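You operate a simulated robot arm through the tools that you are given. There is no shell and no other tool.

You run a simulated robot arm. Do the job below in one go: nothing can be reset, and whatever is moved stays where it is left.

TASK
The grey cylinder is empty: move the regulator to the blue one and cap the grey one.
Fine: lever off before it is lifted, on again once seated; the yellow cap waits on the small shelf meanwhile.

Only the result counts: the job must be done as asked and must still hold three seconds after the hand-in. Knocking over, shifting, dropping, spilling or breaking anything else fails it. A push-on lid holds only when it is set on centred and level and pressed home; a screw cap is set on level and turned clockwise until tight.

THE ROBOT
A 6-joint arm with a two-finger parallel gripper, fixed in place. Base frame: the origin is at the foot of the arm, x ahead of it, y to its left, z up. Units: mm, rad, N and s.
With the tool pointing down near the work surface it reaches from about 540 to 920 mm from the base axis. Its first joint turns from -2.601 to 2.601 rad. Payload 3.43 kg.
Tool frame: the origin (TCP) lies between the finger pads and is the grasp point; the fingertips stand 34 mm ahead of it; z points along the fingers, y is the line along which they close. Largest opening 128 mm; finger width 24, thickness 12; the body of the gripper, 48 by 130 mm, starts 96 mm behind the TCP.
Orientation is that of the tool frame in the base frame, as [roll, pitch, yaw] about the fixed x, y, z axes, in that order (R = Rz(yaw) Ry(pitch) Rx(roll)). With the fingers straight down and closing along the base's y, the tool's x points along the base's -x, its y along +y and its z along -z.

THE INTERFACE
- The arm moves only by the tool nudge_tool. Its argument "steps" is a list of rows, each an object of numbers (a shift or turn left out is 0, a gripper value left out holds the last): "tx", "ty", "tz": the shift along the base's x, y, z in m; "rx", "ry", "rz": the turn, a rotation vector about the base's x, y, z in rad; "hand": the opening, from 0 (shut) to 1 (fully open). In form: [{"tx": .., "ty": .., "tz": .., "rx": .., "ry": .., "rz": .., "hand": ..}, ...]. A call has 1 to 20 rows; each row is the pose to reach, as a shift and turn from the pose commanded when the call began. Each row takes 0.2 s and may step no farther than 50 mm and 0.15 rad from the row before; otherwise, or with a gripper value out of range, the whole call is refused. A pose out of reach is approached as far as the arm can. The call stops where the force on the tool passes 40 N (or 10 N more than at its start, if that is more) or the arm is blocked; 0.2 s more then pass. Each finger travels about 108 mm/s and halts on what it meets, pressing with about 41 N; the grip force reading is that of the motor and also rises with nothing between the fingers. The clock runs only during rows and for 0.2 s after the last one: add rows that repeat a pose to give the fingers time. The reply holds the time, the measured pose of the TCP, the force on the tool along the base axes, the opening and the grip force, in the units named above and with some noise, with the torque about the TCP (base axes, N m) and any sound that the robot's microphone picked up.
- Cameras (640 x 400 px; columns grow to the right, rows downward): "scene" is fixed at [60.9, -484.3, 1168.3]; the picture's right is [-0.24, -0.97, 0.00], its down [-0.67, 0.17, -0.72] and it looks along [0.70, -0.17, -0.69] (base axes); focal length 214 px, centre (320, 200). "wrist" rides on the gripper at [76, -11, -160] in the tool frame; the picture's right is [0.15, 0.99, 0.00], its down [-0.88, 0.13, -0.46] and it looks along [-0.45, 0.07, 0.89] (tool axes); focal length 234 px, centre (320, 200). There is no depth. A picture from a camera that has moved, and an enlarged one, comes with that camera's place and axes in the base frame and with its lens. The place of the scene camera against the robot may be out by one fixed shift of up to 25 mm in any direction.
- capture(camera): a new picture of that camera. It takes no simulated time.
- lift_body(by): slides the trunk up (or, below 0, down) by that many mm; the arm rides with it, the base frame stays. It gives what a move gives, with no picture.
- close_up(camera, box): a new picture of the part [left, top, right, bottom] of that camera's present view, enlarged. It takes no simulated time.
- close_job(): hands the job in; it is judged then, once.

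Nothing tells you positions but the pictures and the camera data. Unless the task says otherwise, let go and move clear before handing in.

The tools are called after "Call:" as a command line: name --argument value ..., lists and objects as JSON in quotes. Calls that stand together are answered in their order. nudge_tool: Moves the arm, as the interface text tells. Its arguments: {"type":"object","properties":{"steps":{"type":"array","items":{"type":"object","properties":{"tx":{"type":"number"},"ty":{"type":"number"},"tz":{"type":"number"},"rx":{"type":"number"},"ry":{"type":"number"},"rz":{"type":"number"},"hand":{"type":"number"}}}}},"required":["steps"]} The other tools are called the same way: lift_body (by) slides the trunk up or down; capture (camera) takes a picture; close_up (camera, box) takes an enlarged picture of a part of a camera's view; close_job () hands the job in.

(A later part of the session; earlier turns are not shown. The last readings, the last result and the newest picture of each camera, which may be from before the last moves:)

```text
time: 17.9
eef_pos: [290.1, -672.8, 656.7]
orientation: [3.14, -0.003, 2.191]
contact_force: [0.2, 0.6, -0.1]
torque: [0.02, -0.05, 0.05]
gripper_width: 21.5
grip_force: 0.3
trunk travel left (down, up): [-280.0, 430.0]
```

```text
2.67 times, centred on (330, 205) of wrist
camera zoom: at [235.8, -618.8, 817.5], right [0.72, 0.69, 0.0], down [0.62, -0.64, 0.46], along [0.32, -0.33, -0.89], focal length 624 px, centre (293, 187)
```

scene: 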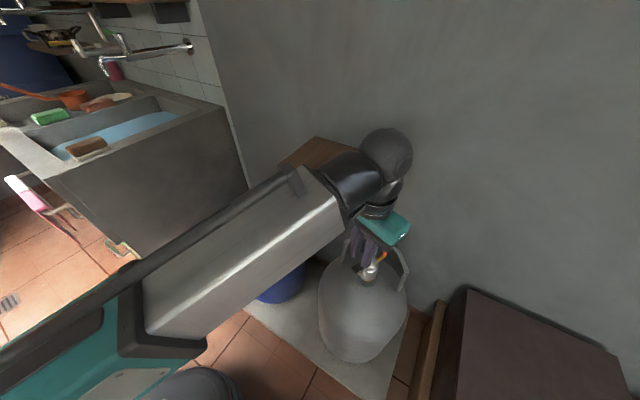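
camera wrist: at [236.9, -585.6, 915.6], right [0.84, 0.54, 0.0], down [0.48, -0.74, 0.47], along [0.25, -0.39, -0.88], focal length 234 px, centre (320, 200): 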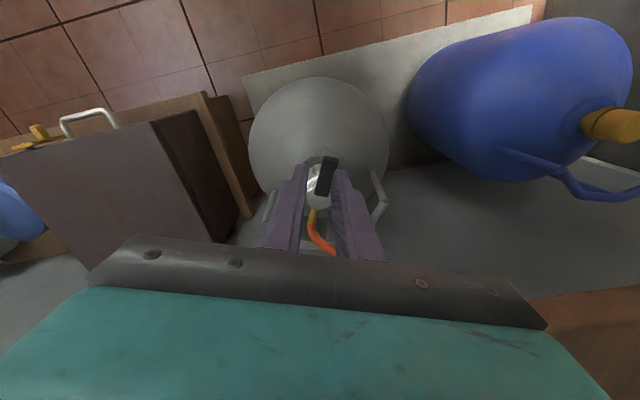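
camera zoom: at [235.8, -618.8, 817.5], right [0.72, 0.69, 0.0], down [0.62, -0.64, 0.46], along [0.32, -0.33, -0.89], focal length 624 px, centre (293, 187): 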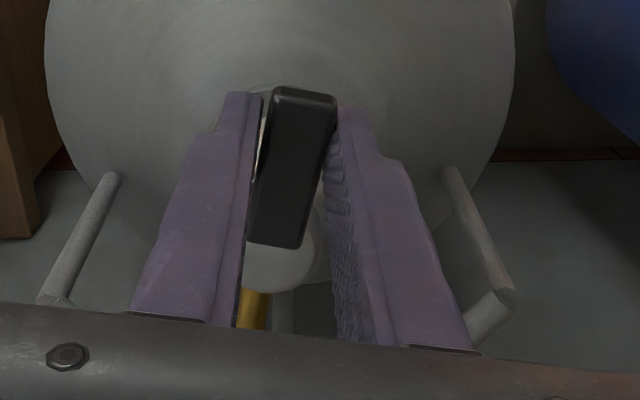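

Call:
nudge_tool --steps '[{"tx": -0.0025, "ty": -0.0017, "rz": 0.075}, {"tx": -0.0049, "ty": -0.0035, "rz": 0.15}, {"tx": -0.0071, "ty": -0.0056, "rz": 0.225}, {"tx": -0.0092, "ty": -0.0078, "rz": 0.3}, {"tx": -0.011, "ty": -0.0102, "rz": 0.375}, {"tx": -0.0128, "ty": -0.0126, "rz": 0.45}, {"tx": -0.0128, "ty": -0.0126, "rz": 0.45}]'

Call:
close_up --camera "wrist" --box '[270, 130, 390, 280]'

Call:
close_up --camera "scene" --box '[320, 200, 440, 300]'

```text
time: 19.4
eef_pos: [275.2, -684.6, 657.4]
orientation: [3.14, -0.002, 2.638]
contact_force: [-0.6, -2.2, -0.6]
torque: [-0.13, 0.04, -0.15]
gripper_width: 21.9
grip_force: 8.0
trunk travel left (down, up): [-280.0, 430.0]
```

```text
2.67 times, centred on (330, 205) of wrist
camera zoom: at [202.7, -659.2, 817.4], right [0.35, 0.94, 0.0], down [0.83, -0.31, 0.46], along [0.43, -0.16, -0.89], focal length 624 px, centre (293, 187)
```

zoom: 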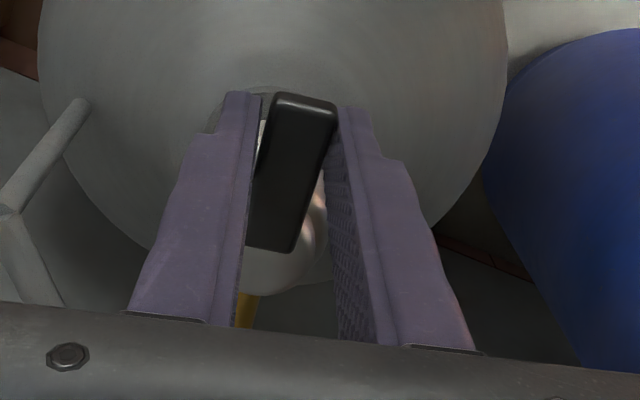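

```text
4.00 times, centred on (380, 250) of scene
camera zoom: at [60.9, -484.3, 1168.3], right [-0.24, -0.97, 0.0], down [-0.67, 0.17, -0.72], along [0.7, -0.17, -0.69], focal length 858 px, centre (80, 0)
```

zoom: 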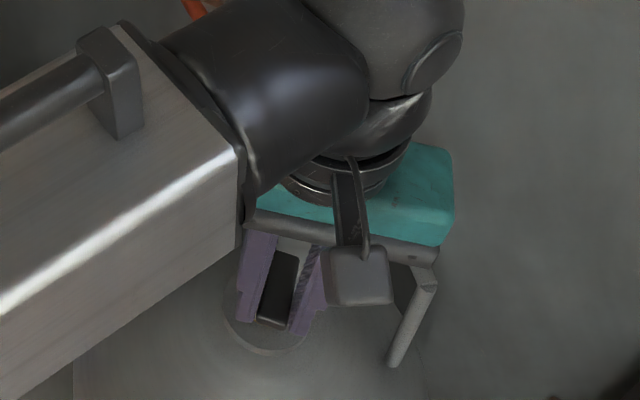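

Both ways the hose outlet and body follow the lever, so twisting only swivels the regulator. I need a side view of the lever to see its real hinge, so I'll open up, rise with the trunk and look from the front-right.

Call:
nudge_tool --steps '[{"hand": 0.3}, {"hand": 0.3}]'

Call:
lift_body --by 60

Call:
nudge_tool --steps '[{"tx": -0.03, "ty": 0.0, "rz": 0.1}, {"tx": -0.06, "ty": 0.0, "rz": 0.2}, {"tx": -0.09, "ty": 0.0, "rz": 0.3}, {"tx": -0.115, "ty": -0.004, "rz": 0.4}, {"tx": -0.115, "ty": -0.004, "rz": 0.5}, {"tx": -0.115, "ty": -0.004, "rz": 0.5, "hand": 0.9}, {"tx": -0.115, "ty": -0.004, "rz": 0.5, "hand": 0.9}]'

```text
time: 20.1
eef_pos: [275.6, -684.9, 657.5]
orientation: [3.14, -0.001, 2.639]
contact_force: [-0.4, 0.2, 0.1]
torque: [0.03, 0.02, 0.0]
gripper_width: 38.2
grip_force: 0.0
trunk travel left (down, up): [-280.0, 430.0]
```

```text
time: 21.1
eef_pos: [275.8, -685.3, 717.4]
orientation: [3.14, 0.0, 2.639]
contact_force: [-0.5, 0.1, 0.2]
torque: [0.0, 0.01, 0.03]
gripper_width: 38.2
grip_force: 0.0
trunk travel left (down, up): [-340.0, 370.0]
```

```text
time: 22.6
eef_pos: [160.8, -688.4, 717.7]
orientation: [3.139, -0.001, 3.139]
contact_force: [0.7, 0.1, 1.0]
torque: [0.04, -0.02, -0.03]
gripper_width: 115.1
grip_force: 0.0
trunk travel left (down, up): [-340.0, 370.0]
```

Call:
nudge_tool --steps '[{"ry": -0.14}, {"ry": -0.28}, {"ry": -0.42}, {"ry": -0.56}, {"ry": -0.7}, {"ry": -0.7}]'

Call:
capture --camera "wrist"

Call:
capture --camera "scene"

```text
time: 24.1
eef_pos: [159.5, -688.0, 718.5]
orientation: [3.14, 0.701, 3.139]
contact_force: [0.8, -0.2, 0.5]
torque: [0.0, -0.01, 0.0]
gripper_width: 115.3
grip_force: 0.1
trunk travel left (down, up): [-340.0, 370.0]
```

```text
taken
camera wrist: at [-1.6, -700.3, 790.8], right [-0.11, 0.99, -0.09], down [0.38, 0.13, 0.92], along [0.92, 0.07, -0.39], focal length 234 px, centre (320, 200)
```

wrist: 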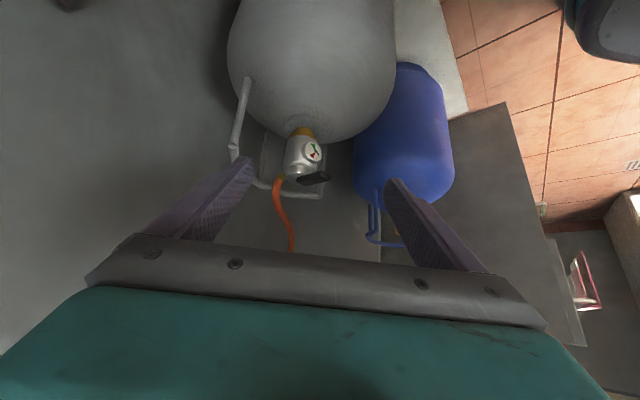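

```text
taken
```

scene: 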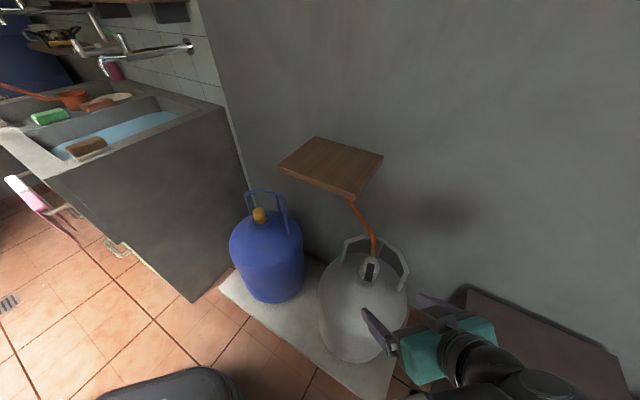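

Call:
close_up --camera "wrist" --box '[270, 110, 350, 210]'

Call:
close_up --camera "wrist" --box '[280, 135, 335, 190]'

Call:
close_up --camera "scene" --box '[350, 245, 395, 290]'

```text
4.00 times, centred on (310, 160) of wrist
camera zoom: at [-1.6, -700.3, 790.8], right [-0.11, 0.99, -0.09], down [0.38, 0.13, 0.92], along [0.92, 0.07, -0.39], focal length 937 px, centre (360, 360)
```

zoom: 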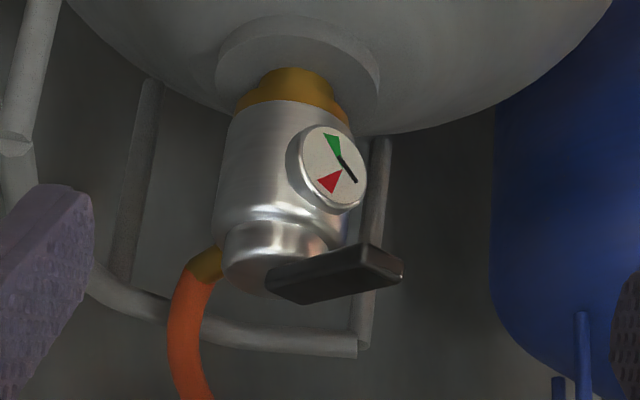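

```text
7.27 times, centred on (308, 162) of wrist
camera zoom: at [-1.6, -700.3, 790.8], right [-0.11, 0.99, -0.09], down [0.38, 0.13, 0.92], along [0.92, 0.07, -0.39], focal length 1703 px, centre (411, 473)
```

zoom: 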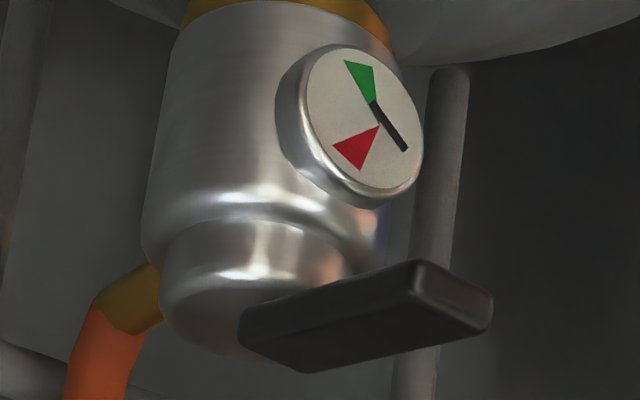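

```text
8.89 times, centred on (372, 268) of scene
camera zoom: at [60.9, -484.3, 1168.3], right [-0.24, -0.97, 0.0], down [-0.67, 0.17, -0.72], along [0.7, -0.17, -0.69], focal length 1906 px, centre (-147, -400)
```

zoom: 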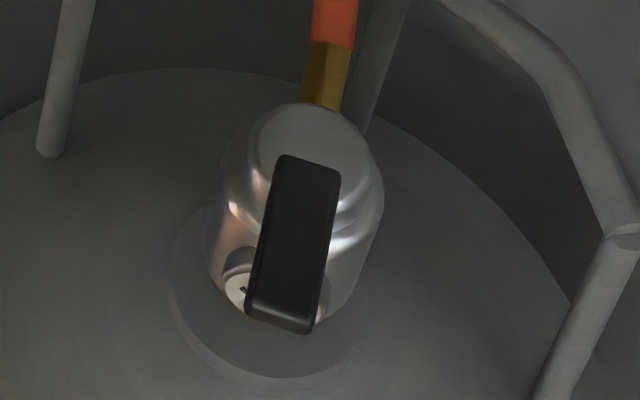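

The side view shows a plain bar lying on a round hub, with the hose on the far side and no visible hinge pin. I'll go back upright over the lever, clamp it, and try a turn while pressing down lightly so the body's seat friction holds it.

Call:
nudge_tool --steps '[{"ry": 0.14}, {"ry": 0.28}, {"ry": 0.42}, {"ry": 0.56}, {"ry": 0.7, "hand": 0.3}, {"tx": 0.03, "ty": 0.0, "ry": 0.7, "hand": 0.3}]'

Call:
nudge_tool --steps '[{"tx": 0.023, "rz": -0.12}, {"tx": 0.046, "rz": -0.24}, {"tx": 0.07, "rz": -0.36}, {"tx": 0.093, "rz": -0.48, "ty": 0.001}, {"tx": 0.093, "rz": -0.6, "ty": 0.001}, {"tx": 0.093, "rz": -0.6, "ty": 0.001}]'

Call:
close_up --camera "wrist" --box '[270, 130, 390, 280]'

```text
time: 25.4
eef_pos: [190.4, -689.8, 718.6]
orientation: [3.141, -0.002, 3.139]
contact_force: [0.4, 1.3, -1.6]
torque: [0.0, -0.01, -0.02]
gripper_width: 38.6
grip_force: 0.1
trunk travel left (down, up): [-340.0, 370.0]
```

```text
time: 26.9
eef_pos: [282.2, -687.5, 715.8]
orientation: [3.14, 0.001, 2.539]
contact_force: [1.2, 0.5, 0.2]
torque: [0.01, -0.03, 0.01]
gripper_width: 38.4
grip_force: 0.1
trunk travel left (down, up): [-340.0, 370.0]
```

```text
2.67 times, centred on (330, 205) of wrist
camera zoom: at [213.9, -654.9, 876.5], right [0.44, 0.9, 0.0], down [0.8, -0.39, 0.46], along [0.41, -0.2, -0.89], focal length 624 px, centre (293, 187)
```

zoom: 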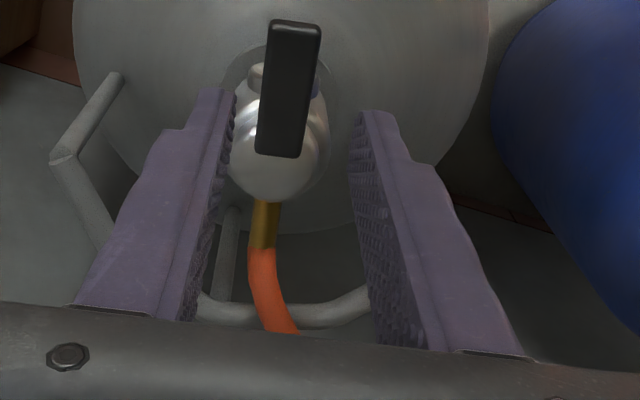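

Call:
nudge_tool --steps '[{"tx": -0.0009, "ty": -0.0012, "tz": -0.03}, {"tx": -0.0009, "ty": -0.0012, "tz": -0.05}, {"tx": -0.0009, "ty": -0.0012, "tz": -0.06}, {"tx": -0.0009, "ty": -0.0012, "tz": -0.06, "hand": 0.17}, {"tx": -0.0009, "ty": -0.0012, "tz": -0.06, "hand": 0.1}, {"tx": -0.0009, "ty": -0.0012, "tz": -0.06, "hand": 0.1}]'

Call:
close_up --camera "wrist" --box '[270, 130, 390, 280]'

```text
time: 28.2
eef_pos: [281.5, -689.2, 655.6]
orientation: [3.139, -0.001, 2.54]
contact_force: [-0.9, -1.7, 0.4]
torque: [-0.02, 0.05, -0.02]
gripper_width: 18.9
grip_force: 41.2
trunk travel left (down, up): [-340.0, 370.0]
```

```text
2.67 times, centred on (330, 205) of wrist
camera zoom: at [212.8, -656.8, 815.5], right [0.44, 0.9, 0.0], down [0.8, -0.39, 0.46], along [0.41, -0.2, -0.89], focal length 624 px, centre (293, 187)
```

zoom: 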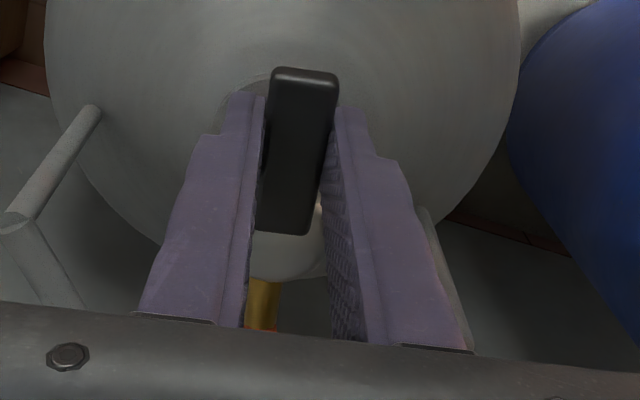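

The lever is clamped at 18.9 mm wide. I'll press down slightly and read the force.

Call:
nudge_tool --steps '[{"tz": -0.001}, {"tz": -0.002}, {"tz": -0.002}]'

```text
time: 29.1
eef_pos: [282.1, -689.6, 656.3]
orientation: [-3.141, -0.001, 2.54]
contact_force: [1.0, -4.0, 7.5]
torque: [-0.18, -0.25, -0.03]
gripper_width: 19.3
grip_force: 41.0
trunk travel left (down, up): [-340.0, 370.0]
```

Call:
nudge_tool --steps '[{"tz": -0.002}, {"tz": -0.002, "tx": -0.0016, "ty": -0.003, "rz": 0.1}, {"tz": -0.002, "tx": -0.0029, "ty": -0.0062, "rz": 0.2}, {"tz": -0.002, "tx": -0.0029, "ty": -0.0062, "rz": 0.2}]'

Call:
close_up --camera "wrist" --box '[270, 130, 390, 280]'

```text
time: 30.1
eef_pos: [278.8, -695.2, 655.9]
orientation: [-3.139, 0.001, 2.741]
contact_force: [3.7, -10.4, 21.5]
torque: [-0.64, -0.7, -0.62]
gripper_width: 19.3
grip_force: 40.3
trunk travel left (down, up): [-340.0, 370.0]
```

```text
2.67 times, centred on (330, 205) of wrist
camera zoom: at [203.9, -675.9, 814.5], right [0.25, 0.97, 0.0], down [0.86, -0.22, 0.46], along [0.44, -0.12, -0.89], focal length 624 px, centre (293, 187)
```

zoom: 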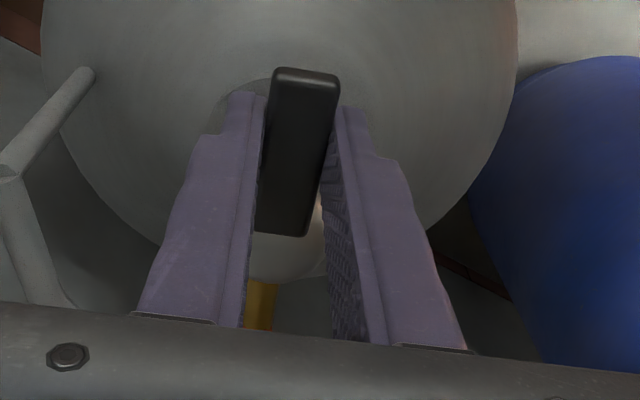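

Even with about 20 N of downward load, the body turned with the lever, so it isn't a turn-type lever. Next I'll test a flip: release the pressure and raise the clamped lever a few millimetres, watching the force closely.

Call:
nudge_tool --steps '[{"tz": 0.002}, {"tz": 0.004}, {"tz": 0.005}, {"tz": 0.006}, {"tz": 0.006}]'

Call:
close_up --camera "wrist" --box '[270, 130, 390, 280]'

```text
time: 31.2
eef_pos: [280.1, -695.5, 659.8]
orientation: [3.137, -0.003, 2.741]
contact_force: [-0.6, -4.3, -6.3]
torque: [-0.22, 0.32, -0.19]
gripper_width: 19.2
grip_force: 41.3
trunk travel left (down, up): [-340.0, 370.0]
```

```text
2.67 times, centred on (330, 205) of wrist
camera zoom: at [204.7, -676.4, 819.8], right [0.25, 0.97, 0.0], down [0.86, -0.23, 0.45], along [0.44, -0.11, -0.89], focal length 624 px, centre (293, 187)
```

zoom: 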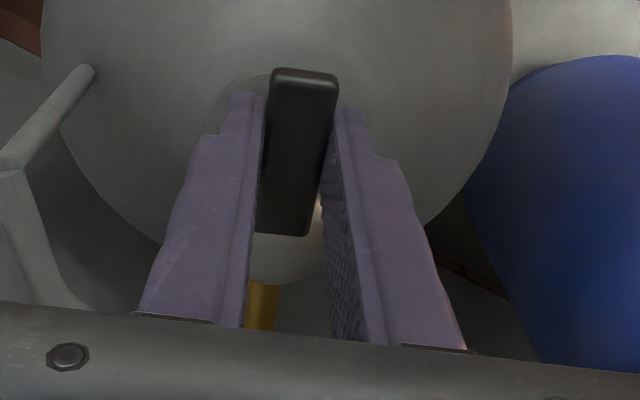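

Call:
close_up --camera "scene" --box '[330, 230, 410, 290]'

Call:
close_up --camera "wrist" --box '[290, 140, 350, 260]'

```text
6.67 times, centred on (370, 260) of scene
camera zoom: at [60.9, -484.3, 1168.3], right [-0.24, -0.97, 0.0], down [-0.67, 0.17, -0.72], along [0.7, -0.17, -0.69], focal length 1430 px, centre (-13, -200)
```

zoom: 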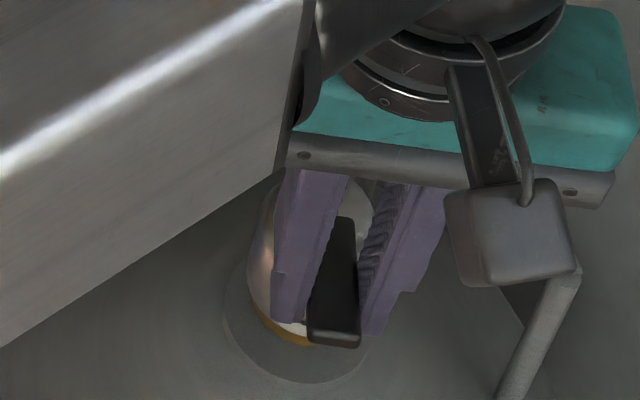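

```text
3.33 times, centred on (320, 200) of wrist
camera zoom: at [204.7, -676.4, 819.8], right [0.25, 0.97, 0.0], down [0.86, -0.23, 0.45], along [0.44, -0.11, -0.89], focal length 781 px, centre (320, 200)
```

zoom: 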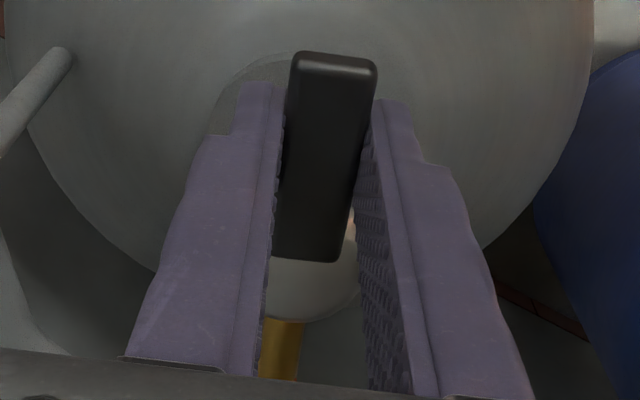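

The load of about 6 N acts right at the hub axis, so I may be starting to lift the whole regulator, which mustn't happen with the lever on. I'm lowering it straight back down.

Call:
nudge_tool --steps '[{"tz": -0.002}, {"tz": -0.004}, {"tz": -0.004}]'

Call:
close_up --camera "scene" --box '[330, 230, 410, 290]'

Call:
close_up --camera "wrist" --box '[290, 140, 350, 260]'

```text
time: 32.0
eef_pos: [279.0, -694.9, 655.4]
orientation: [3.139, -0.001, 2.74]
contact_force: [0.0, -0.6, -2.6]
torque: [0.01, 0.11, -0.02]
gripper_width: 19.2
grip_force: 42.0
trunk travel left (down, up): [-340.0, 370.0]
```

```text
6.67 times, centred on (370, 260) of scene
camera zoom: at [60.9, -484.3, 1168.3], right [-0.24, -0.97, 0.0], down [-0.67, 0.17, -0.72], along [0.7, -0.17, -0.69], focal length 1430 px, centre (-13, -200)
```

zoom: 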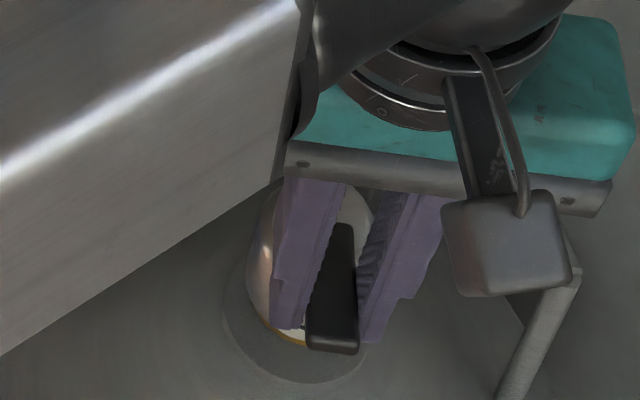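

```text
3.33 times, centred on (320, 200) of wrist
camera zoom: at [204.0, -676.1, 816.0], right [0.25, 0.97, 0.0], down [0.86, -0.23, 0.46], along [0.44, -0.11, -0.89], focal length 781 px, centre (320, 200)
```

zoom: 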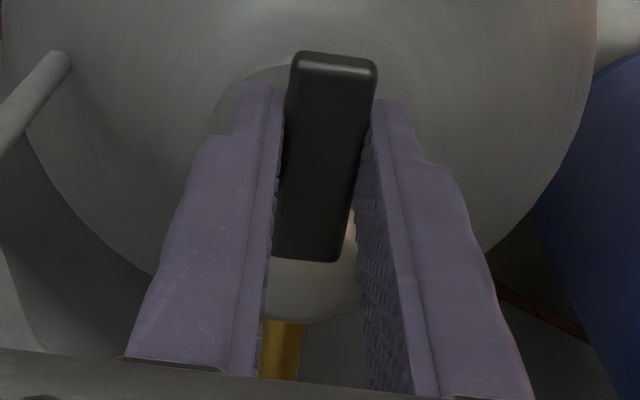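

The brass ring shows the whole regulator rose about 3 mm and is seated again, so it just rests on the valve. Counter-clockwise may simply be the lever's end stop, and clockwise was only tried without load. I'll press down and turn clockwise while watching whether the hose outlet follows.

Call:
nudge_tool --steps '[{"tz": -0.003}, {"tz": -0.005}, {"tz": -0.005, "tx": 0.0014, "ty": 0.0031, "rz": -0.1}, {"tz": -0.005, "tx": 0.003, "ty": 0.0061, "rz": -0.2}, {"tz": -0.005, "tx": 0.005, "ty": 0.0089, "rz": -0.3}, {"tz": -0.005, "tx": 0.005, "ty": 0.0089, "rz": -0.3}]'

Call:
close_up --camera "wrist" --box '[290, 140, 350, 260]'

```text
time: 33.5
eef_pos: [284.6, -683.4, 652.1]
orientation: [3.14, 0.001, 2.437]
contact_force: [4.5, -2.3, 17.1]
torque: [-0.46, -0.54, -0.04]
gripper_width: 19.1
grip_force: 41.3
trunk travel left (down, up): [-340.0, 370.0]
```

```text
3.33 times, centred on (320, 200) of wrist
camera zoom: at [218.6, -645.4, 811.4], right [0.53, 0.85, 0.0], down [0.75, -0.47, 0.46], along [0.39, -0.24, -0.89], focal length 781 px, centre (320, 200)
```

zoom: 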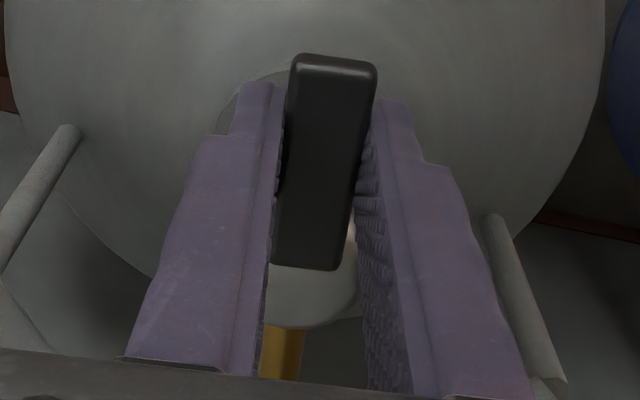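

The body followed again. The remaining candidate is a flip lever hinged across its inner end, which I can test safely by rotating the clamped lever tip-up about the hub by a small angle, so nothing gets lifted, and comparing the lever against the hub in the picture.

Call:
nudge_tool --steps '[{"tz": 0.002}, {"tz": 0.004}, {"tz": 0.004}]'

Call:
nudge_tool --steps '[{"tx": 0.0008, "ty": -0.0007, "tz": 0.0017, "rx": 0.0324, "ry": 0.0381}, {"tx": 0.0016, "ty": -0.0014, "tz": 0.0034, "rx": 0.0648, "ry": 0.0762}, {"tx": 0.0026, "ty": -0.0022, "tz": 0.005, "rx": 0.0972, "ry": 0.1143}, {"tx": 0.0026, "ty": -0.0022, "tz": 0.005, "rx": 0.0972, "ry": 0.1143}]'

Call:
close_up --camera "wrist" --box '[290, 140, 350, 260]'

Call:
close_up --camera "scene" --box '[330, 230, 410, 290]'

```text
time: 34.2
eef_pos: [285.0, -685.6, 654.2]
orientation: [3.141, -0.003, 2.438]
contact_force: [-0.2, 0.6, -4.6]
torque: [0.08, 0.14, 0.01]
gripper_width: 18.8
grip_force: 40.6
trunk travel left (down, up): [-340.0, 370.0]
```

```text
time: 35.2
eef_pos: [286.4, -687.6, 659.5]
orientation: [3.14, -0.153, 2.44]
contact_force: [0.6, 0.1, -4.1]
torque: [0.03, 0.1, -0.01]
gripper_width: 19.3
grip_force: 41.3
trunk travel left (down, up): [-340.0, 370.0]
```

```text
3.33 times, centred on (320, 200) of wrist
camera zoom: at [240.2, -663.6, 828.8], right [0.53, 0.85, 0.02], down [0.8, -0.51, 0.32], along [0.28, -0.15, -0.95], focal length 781 px, centre (320, 200)
```

zoom: 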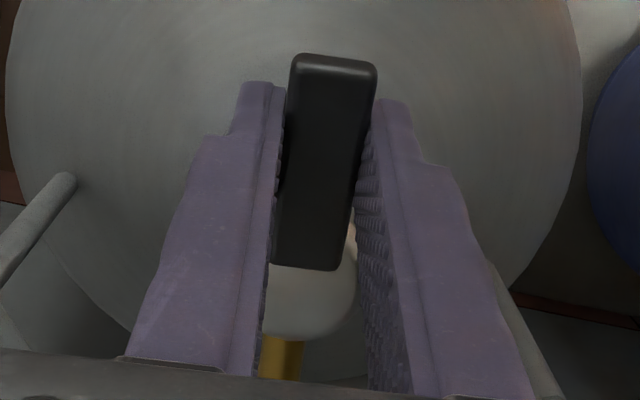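

```text
6.67 times, centred on (370, 260) of scene
camera zoom: at [60.9, -484.3, 1168.3], right [-0.24, -0.97, 0.0], down [-0.67, 0.17, -0.72], along [0.7, -0.17, -0.69], focal length 1430 px, centre (-13, -200)
```

zoom: 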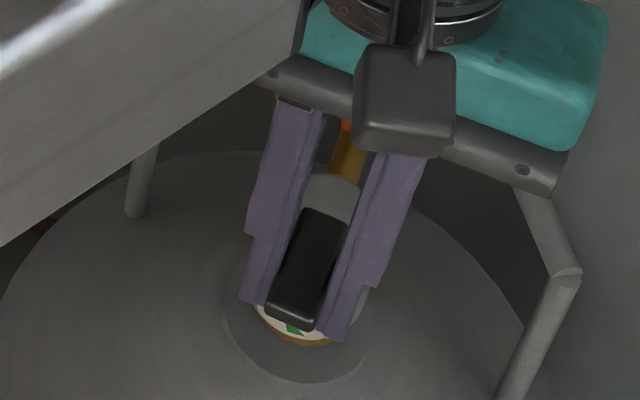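

That shows it: with the tool tilted, the hub moved relative to the lever in the view while the force stayed at only about 4 N. So the lever flips upward about a hinge across its inner end, and the body stayed put. I'll release it, rise with the trunk, then re-approach with the tool leaning back and lift the lever tip from below with closed fingers.

Call:
nudge_tool --steps '[{"tz": -0.001, "hand": 0.3}, {"tz": -0.001, "hand": 0.3}, {"tz": -0.001, "hand": 0.3}]'

Call:
close_up --camera "wrist" --box '[290, 140, 350, 260]'

Call:
close_up --camera "scene" --box '[330, 230, 410, 290]'

```text
time: 36.0
eef_pos: [285.8, -687.8, 658.9]
orientation: [-3.141, -0.152, 2.439]
contact_force: [0.6, -0.4, 0.3]
torque: [-0.02, -0.01, 0.0]
gripper_width: 38.7
grip_force: 0.0
trunk travel left (down, up): [-340.0, 370.0]
```

```text
3.33 times, centred on (320, 200) of wrist
camera zoom: at [239.4, -663.6, 827.8], right [0.53, 0.85, 0.02], down [0.8, -0.51, 0.32], along [0.28, -0.15, -0.95], focal length 781 px, centre (320, 200)
```

zoom: 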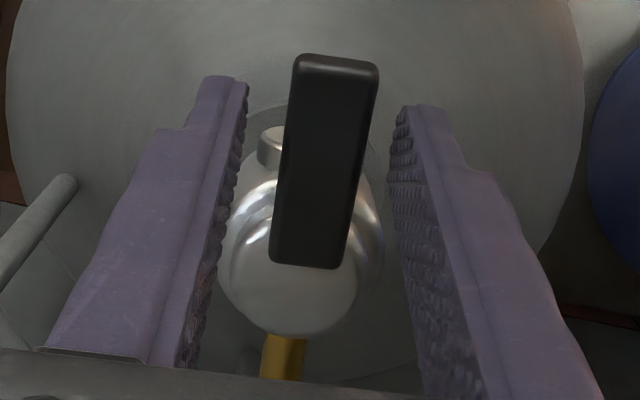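

```text
6.67 times, centred on (370, 260) of scene
camera zoom: at [60.9, -484.3, 1168.3], right [-0.24, -0.97, 0.0], down [-0.67, 0.17, -0.72], along [0.7, -0.17, -0.69], focal length 1430 px, centre (-13, -200)
```

zoom: 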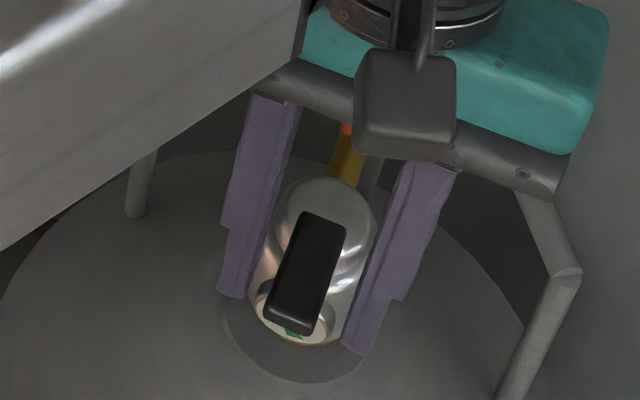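

The lever stayed at its slightly raised angle after release, so it holds by friction. I'll rise with the trunk, lean the tool back and close the fingers.

Call:
lift_body --by 60

Call:
nudge_tool --steps '[{"tx": -0.02, "ty": 0.017, "rx": -0.0648, "ry": -0.0762}, {"tx": -0.04, "ty": 0.034, "rx": -0.15, "ry": -0.18}, {"tx": -0.054, "ty": 0.046, "rx": -0.235, "ry": -0.275, "hand": 0.1}, {"tx": -0.054, "ty": 0.046, "rx": -0.32, "ry": -0.38, "hand": 0.0}, {"tx": -0.054, "ty": 0.046, "rx": -0.405, "ry": -0.478, "hand": 0.0}, {"tx": -0.054, "ty": 0.046, "rx": -0.486, "ry": -0.5715, "hand": 0.0}, {"tx": -0.054, "ty": 0.046, "rx": -0.486, "ry": -0.5715, "hand": 0.0}]'

Call:
capture --camera "wrist"

Call:
close_up --camera "wrist" --box '[270, 130, 390, 250]'

```text
time: 37.0
eef_pos: [286.8, -687.5, 718.9]
orientation: [3.14, -0.151, 2.438]
contact_force: [-0.4, 0.9, -0.7]
torque: [-0.01, 0.01, 0.01]
gripper_width: 38.6
grip_force: 0.1
trunk travel left (down, up): [-400.0, 310.0]
```

```text
time: 38.6
eef_pos: [231.8, -642.3, 718.3]
orientation: [-3.142, 0.601, 2.439]
contact_force: [-0.1, -0.2, -0.1]
torque: [0.01, 0.03, -0.01]
gripper_width: 0.0
grip_force: 32.7
trunk travel left (down, up): [-400.0, 310.0]
```

```text
taken
camera wrist: at [107.6, -552.1, 807.8], right [0.55, 0.83, -0.08], down [0.44, -0.2, 0.87], along [0.71, -0.51, -0.48], focal length 234 px, centre (320, 200)
```

wrist: 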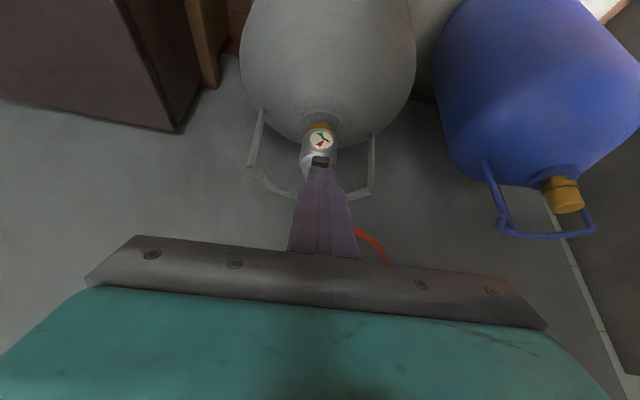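

```text
3.33 times, centred on (330, 190) of wrist
camera zoom: at [107.6, -552.1, 807.8], right [0.55, 0.83, -0.08], down [0.44, -0.2, 0.87], along [0.71, -0.51, -0.48], focal length 781 px, centre (287, 233)
```

zoom: 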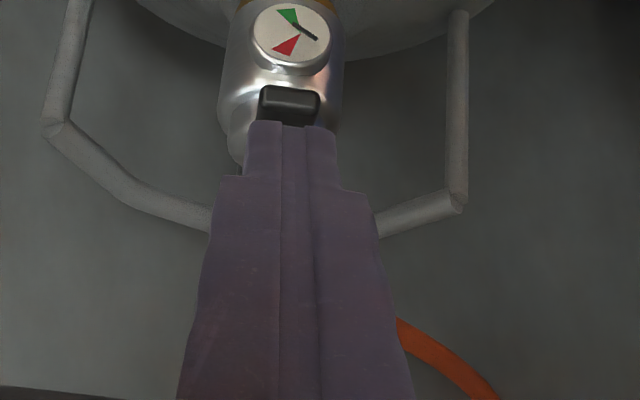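

The lever tip is at about z 650, centred on the fingers. I'll lower the closed fingertips in front of it and slide them in underneath.

Call:
nudge_tool --steps '[{"tx": 0.006, "ty": -0.004, "tz": -0.03}, {"tx": 0.0062, "ty": -0.004, "tz": -0.06}, {"tx": 0.0062, "ty": -0.004, "tz": -0.077}, {"tx": 0.012, "ty": -0.009, "tz": -0.077}, {"tx": 0.0177, "ty": -0.0136, "tz": -0.077}, {"tx": 0.0177, "ty": -0.0136, "tz": -0.077}]'

Call:
close_up --camera "wrist" --box '[270, 100, 390, 250]'

Call:
close_up --camera "scene" --box '[330, 230, 410, 290]'

```text
time: 40.0
eef_pos: [250.5, -655.3, 641.3]
orientation: [3.141, 0.599, 2.44]
contact_force: [-0.7, 0.7, -0.3]
torque: [0.02, 0.0, 0.03]
gripper_width: 0.0
grip_force: 33.0
trunk travel left (down, up): [-400.0, 310.0]
```

```text
2.67 times, centred on (330, 175) of wrist
camera zoom: at [126.3, -565.6, 731.2], right [0.55, 0.83, -0.08], down [0.44, -0.2, 0.87], along [0.71, -0.51, -0.48], focal length 624 px, centre (293, 267)
```

zoom: 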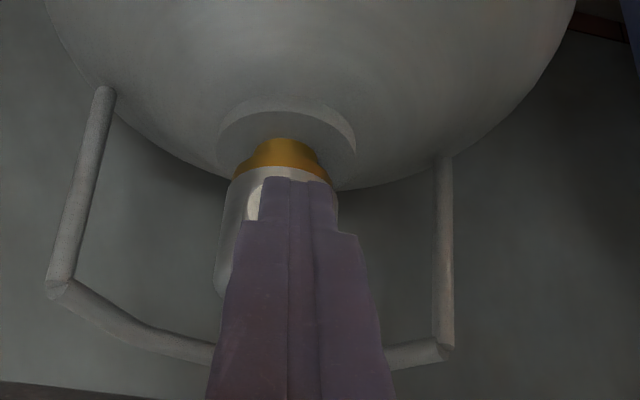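

```text
6.67 times, centred on (370, 260) of scene
camera zoom: at [60.9, -484.3, 1168.3], right [-0.24, -0.97, 0.0], down [-0.67, 0.17, -0.72], along [0.7, -0.17, -0.69], focal length 1430 px, centre (-13, -200)
```

zoom: 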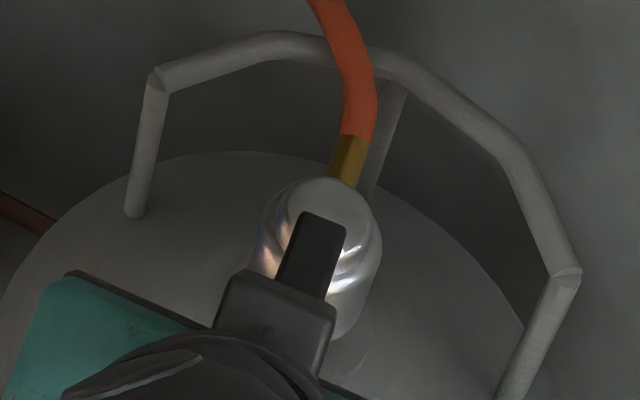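

The fingertips are under the lever with no load. I'll raise and advance along the arc in small steps to swing the lever up.

Call:
nudge_tool --steps '[{"tx": 0.0008, "ty": -0.0006, "tz": 0.007}, {"tx": 0.0015, "ty": -0.0013, "tz": 0.0147}, {"tx": 0.0015, "ty": -0.0013, "tz": 0.0234}, {"tx": 0.0035, "ty": -0.003, "tz": 0.029}, {"tx": 0.0059, "ty": -0.005, "tz": 0.0347}, {"tx": 0.0098, "ty": -0.0083, "tz": 0.0424}, {"tx": 0.0098, "ty": -0.0083, "tz": 0.0424}]'

Call:
close_up --camera "scene" --box '[330, 230, 410, 290]'

Call:
close_up --camera "wrist" --box '[270, 100, 390, 250]'

```text
time: 41.6
eef_pos: [261.2, -664.1, 684.8]
orientation: [3.14, 0.598, 2.439]
contact_force: [0.1, -0.5, 0.0]
torque: [0.0, -0.03, -0.02]
gripper_width: 0.0
grip_force: 32.9
trunk travel left (down, up): [-400.0, 310.0]
```

```text
6.67 times, centred on (370, 260) of scene
camera zoom: at [60.9, -484.3, 1168.3], right [-0.24, -0.97, 0.0], down [-0.67, 0.17, -0.72], along [0.7, -0.17, -0.69], focal length 1430 px, centre (-13, -200)
```

zoom: 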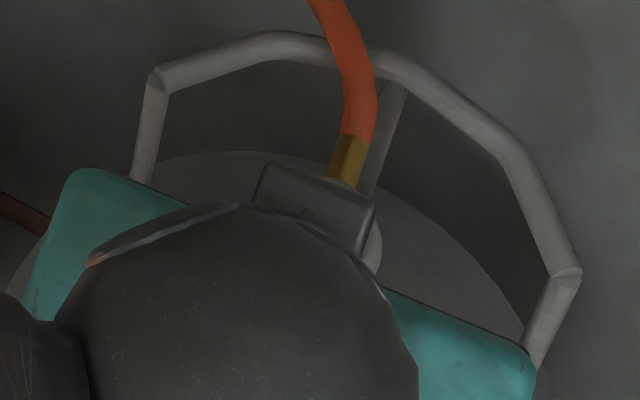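

```text
2.67 times, centred on (330, 175) of wrist
camera zoom: at [135.8, -574.1, 773.7], right [0.55, 0.83, -0.08], down [0.44, -0.2, 0.87], along [0.71, -0.51, -0.48], focal length 624 px, centre (293, 267)
```

zoom: 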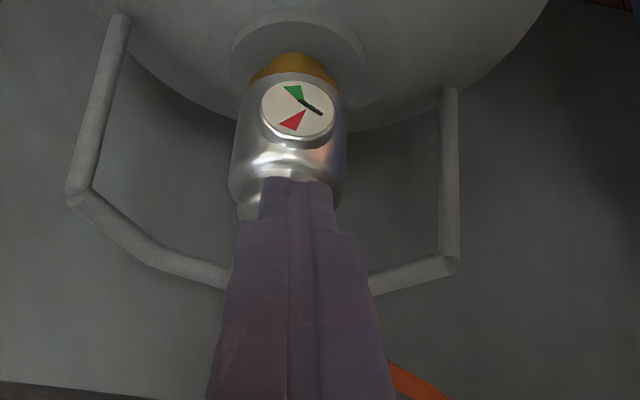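

The gauge is fully visible now, so the lever is swinging up without lifting the body. I'll keep pushing it inwards to upright, watching the force for its end stop.

Call:
nudge_tool --steps '[{"tx": 0.006, "ty": -0.005, "tz": 0.0012}, {"tx": 0.0128, "ty": -0.0109, "tz": 0.0035}, {"tx": 0.0174, "ty": -0.0147, "tz": 0.0057}, {"tx": 0.0174, "ty": -0.0147, "tz": 0.0057}]'

Call:
nudge_tool --steps '[{"tx": 0.0025, "ty": -0.0021, "tz": 0.001}, {"tx": 0.0049, "ty": -0.0042, "tz": 0.0018}, {"tx": 0.0049, "ty": -0.0042, "tz": 0.0018}]'

Call:
close_up --camera "wrist" --box '[270, 100, 390, 250]'

```text
time: 42.6
eef_pos: [277.5, -678.7, 689.7]
orientation: [-3.141, 0.599, 2.44]
contact_force: [-0.5, 0.5, -0.9]
torque: [0.03, -0.01, 0.01]
gripper_width: 0.0
grip_force: 32.5
trunk travel left (down, up): [-400.0, 310.0]
```

```text
time: 43.5
eef_pos: [284.0, -683.4, 691.8]
orientation: [-3.141, 0.598, 2.44]
contact_force: [-1.9, 0.3, -0.1]
torque: [0.03, 0.07, -0.01]
gripper_width: 0.2
grip_force: 33.5
trunk travel left (down, up): [-400.0, 310.0]
```

```text
2.67 times, centred on (330, 175) of wrist
camera zoom: at [157.9, -593.1, 780.7], right [0.55, 0.83, -0.08], down [0.44, -0.2, 0.87], along [0.71, -0.51, -0.48], focal length 624 px, centre (293, 267)
```

zoom: 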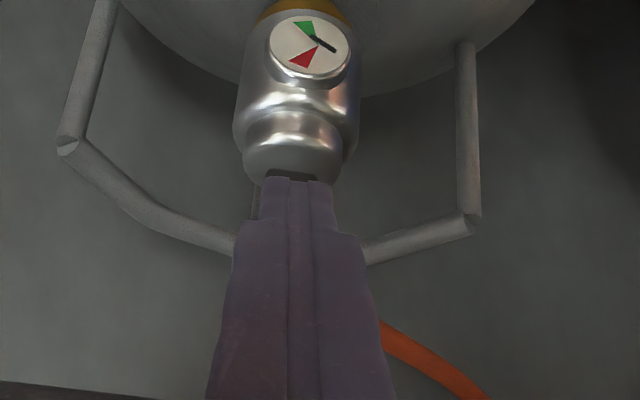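

Call:
nudge_tool --steps '[{"tx": 0.0023, "ty": -0.0019}, {"tx": 0.0046, "ty": -0.0039}, {"tx": 0.0046, "ty": -0.0039}]'

Call:
nudge_tool --steps '[{"tx": 0.0015, "ty": -0.0013}, {"tx": 0.003, "ty": -0.0026}, {"tx": 0.003, "ty": -0.0026}]'

Call:
close_up --camera "wrist" --box '[270, 100, 390, 250]'

```text
time: 44.2
eef_pos: [287.0, -686.9, 693.1]
orientation: [-3.142, 0.601, 2.441]
contact_force: [0.1, 1.6, -0.1]
torque: [0.02, -0.01, 0.02]
gripper_width: 0.0
grip_force: 33.0
trunk travel left (down, up): [-400.0, 310.0]
```

```text
time: 45.0
eef_pos: [289.7, -688.7, 691.6]
orientation: [3.142, 0.597, 2.44]
contact_force: [-1.1, 0.6, 0.2]
torque: [0.0, -0.02, -0.02]
gripper_width: 0.0
grip_force: 33.1
trunk travel left (down, up): [-400.0, 310.0]
```

```text
2.67 times, centred on (330, 175) of wrist
camera zoom: at [164.8, -598.9, 780.2], right [0.55, 0.83, -0.08], down [0.44, -0.2, 0.87], along [0.71, -0.51, -0.48], focal length 624 px, centre (293, 267)
```

zoom: 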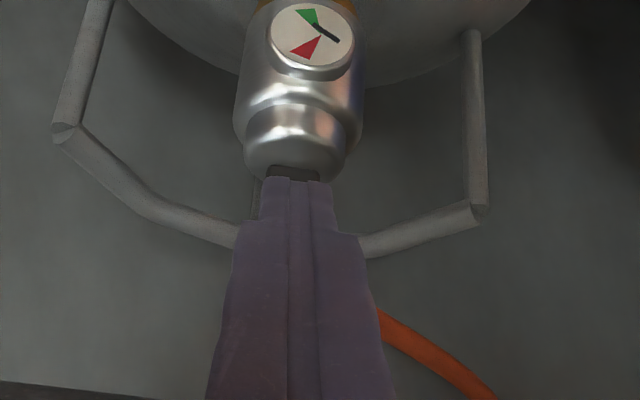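

No end stop yet and almost no force. I'll back off and see where the lever stands.

Call:
nudge_tool --steps '[{"tx": -0.02, "ty": 0.017}, {"tx": -0.04, "ty": 0.034, "tz": 0.01}, {"tx": -0.055, "ty": 0.047, "tz": 0.02}, {"tx": -0.055, "ty": 0.047, "tz": 0.02, "hand": 0.5}, {"tx": -0.055, "ty": 0.047, "tz": 0.02, "hand": 0.9}, {"tx": -0.055, "ty": 0.047, "tz": 0.02, "hand": 0.9}]'

Call:
close_up --camera "wrist" --box '[260, 100, 400, 240]'

Call:
close_up --camera "scene" --box '[340, 230, 410, 290]'

```text
time: 46.5
eef_pos: [234.8, -642.3, 711.8]
orientation: [-3.141, 0.6, 2.44]
contact_force: [0.6, 0.3, -0.7]
torque: [0.02, 0.0, 0.01]
gripper_width: 115.1
grip_force: 0.0
trunk travel left (down, up): [-400.0, 310.0]
```

```text
2.86 times, centred on (330, 170) of wrist
camera zoom: at [110.1, -553.1, 801.3], right [0.55, 0.83, -0.08], down [0.44, -0.2, 0.87], along [0.71, -0.51, -0.48], focal length 669 px, centre (291, 286)
```

zoom: 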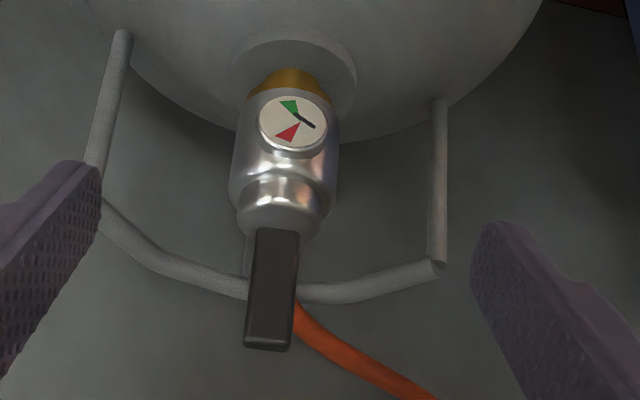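

```text
6.67 times, centred on (375, 260) of scene
camera zoom: at [60.9, -484.3, 1168.3], right [-0.24, -0.97, 0.0], down [-0.67, 0.17, -0.72], along [0.7, -0.17, -0.69], focal length 1430 px, centre (-47, -200)
```

zoom: 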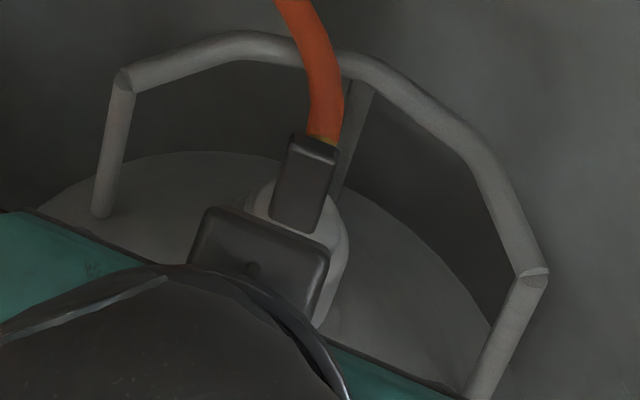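

The lever stands roughly upright, perhaps slightly past vertical. To be sure it is fully off, I'll push it further in small steps until I feel its stop, backing off at a few newtons.

Call:
nudge_tool --steps '[{"hand": 0.3}, {"hand": 0.0}, {"tx": 0.018, "ty": -0.015, "tz": -0.005, "hand": 0}, {"tx": 0.036, "ty": -0.03, "tz": -0.01, "hand": 0}, {"tx": 0.0526, "ty": -0.0446, "tz": -0.016, "hand": 0}, {"tx": 0.0549, "ty": -0.0465, "tz": -0.016, "hand": 0}, {"tx": 0.0549, "ty": -0.0465, "tz": -0.016, "hand": 0}]'

Call:
nudge_tool --steps '[{"tx": 0.0015, "ty": -0.0013}, {"tx": 0.003, "ty": -0.0026}, {"tx": 0.003, "ty": -0.0026}]'

Call:
nudge_tool --steps '[{"tx": 0.0015, "ty": -0.0013}, {"tx": 0.003, "ty": -0.0026}, {"tx": 0.003, "ty": -0.0026}]'

```text
time: 48.0
eef_pos: [291.3, -688.5, 695.1]
orientation: [3.141, 0.599, 2.439]
contact_force: [-0.1, 0.6, -1.1]
torque: [0.05, 0.05, 0.02]
gripper_width: 0.3
grip_force: 32.9
trunk travel left (down, up): [-400.0, 310.0]
```

```text
time: 48.9
eef_pos: [292.6, -690.2, 695.6]
orientation: [3.141, 0.599, 2.441]
contact_force: [-0.5, 0.9, -0.3]
torque: [0.02, -0.03, 0.05]
gripper_width: 0.0
grip_force: 32.6
trunk travel left (down, up): [-400.0, 310.0]
```

```text
time: 49.6
eef_pos: [296.4, -693.6, 694.4]
orientation: [-3.139, 0.599, 2.442]
contact_force: [-0.7, 1.1, 0.1]
torque: [0.0, 0.0, -0.01]
gripper_width: 0.0
grip_force: 32.9
trunk travel left (down, up): [-400.0, 310.0]
```

Call:
nudge_tool --steps '[{"tx": 0.0015, "ty": -0.0013}, {"tx": 0.003, "ty": -0.0026}, {"tx": 0.003, "ty": -0.0026}]'

Call:
close_up --camera "wrist" --box '[260, 60, 400, 240]'

Call:
close_up --camera "scene" --box '[340, 220, 420, 290]'

```text
time: 50.5
eef_pos: [298.4, -695.2, 696.3]
orientation: [-3.141, 0.599, 2.439]
contact_force: [-0.9, 1.1, 0.0]
torque: [0.02, 0.0, -0.02]
gripper_width: 0.0
grip_force: 33.2
trunk travel left (down, up): [-400.0, 310.0]
```

```text
2.22 times, centred on (330, 150) of wrist
camera zoom: at [174.2, -605.7, 785.0], right [0.55, 0.83, -0.08], down [0.44, -0.2, 0.87], along [0.71, -0.51, -0.48], focal length 520 px, centre (298, 311)
```

zoom: 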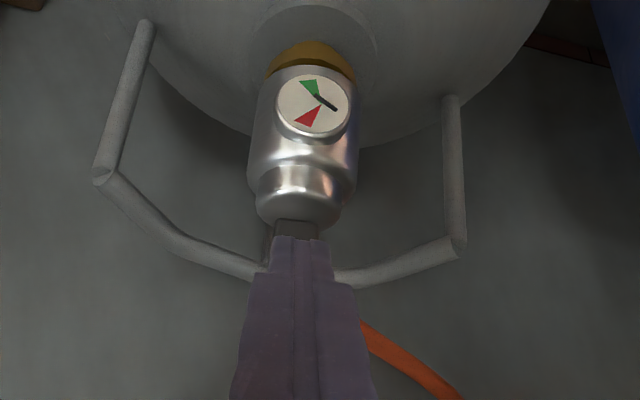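

```text
5.71 times, centred on (380, 255) of scene
camera zoom: at [60.9, -484.3, 1168.3], right [-0.24, -0.97, 0.0], down [-0.67, 0.17, -0.72], along [0.7, -0.17, -0.69], focal length 1226 px, centre (-23, -114)
```

zoom: 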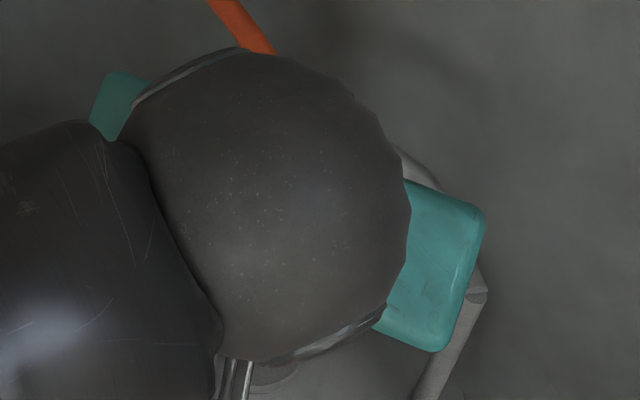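

Call:
nudge_tool --steps '[{"tx": -0.02, "ty": 0.017}, {"tx": -0.04, "ty": 0.034, "tz": 0.01}, {"tx": -0.06, "ty": 0.051, "tz": 0.02}, {"tx": -0.065, "ty": 0.055, "tz": 0.02, "hand": 0.4}, {"tx": -0.065, "ty": 0.055, "tz": 0.02, "hand": 0.9}, {"tx": -0.065, "ty": 0.055, "tz": 0.02, "hand": 0.9}]'

Call:
close_up --camera "wrist" --box '[260, 100, 400, 240]'

Call:
close_up --camera "scene" --box '[340, 220, 420, 290]'

```text
time: 51.9
eef_pos: [234.3, -640.3, 716.1]
orientation: [3.141, 0.599, 2.44]
contact_force: [0.4, 1.6, 0.2]
torque: [-0.03, 0.01, -0.04]
gripper_width: 114.9
grip_force: 0.0
trunk travel left (down, up): [-400.0, 310.0]
```

```text
2.86 times, centred on (330, 170) of wrist
camera zoom: at [110.1, -551.6, 805.0], right [0.55, 0.83, -0.08], down [0.44, -0.2, 0.87], along [0.71, -0.51, -0.48], focal length 669 px, centre (291, 286)
```

zoom: 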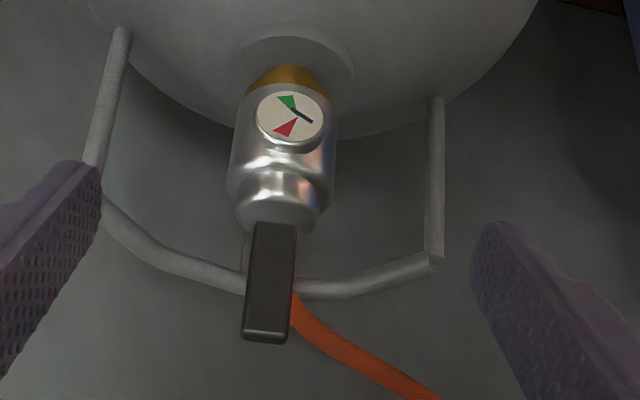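

```text
5.71 times, centred on (380, 255) of scene
camera zoom: at [60.9, -484.3, 1168.3], right [-0.24, -0.97, 0.0], down [-0.67, 0.17, -0.72], along [0.7, -0.17, -0.69], focal length 1226 px, centre (-23, -114)
```

zoom: 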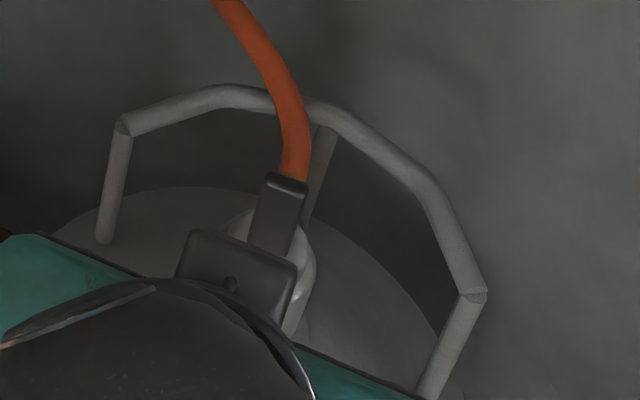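

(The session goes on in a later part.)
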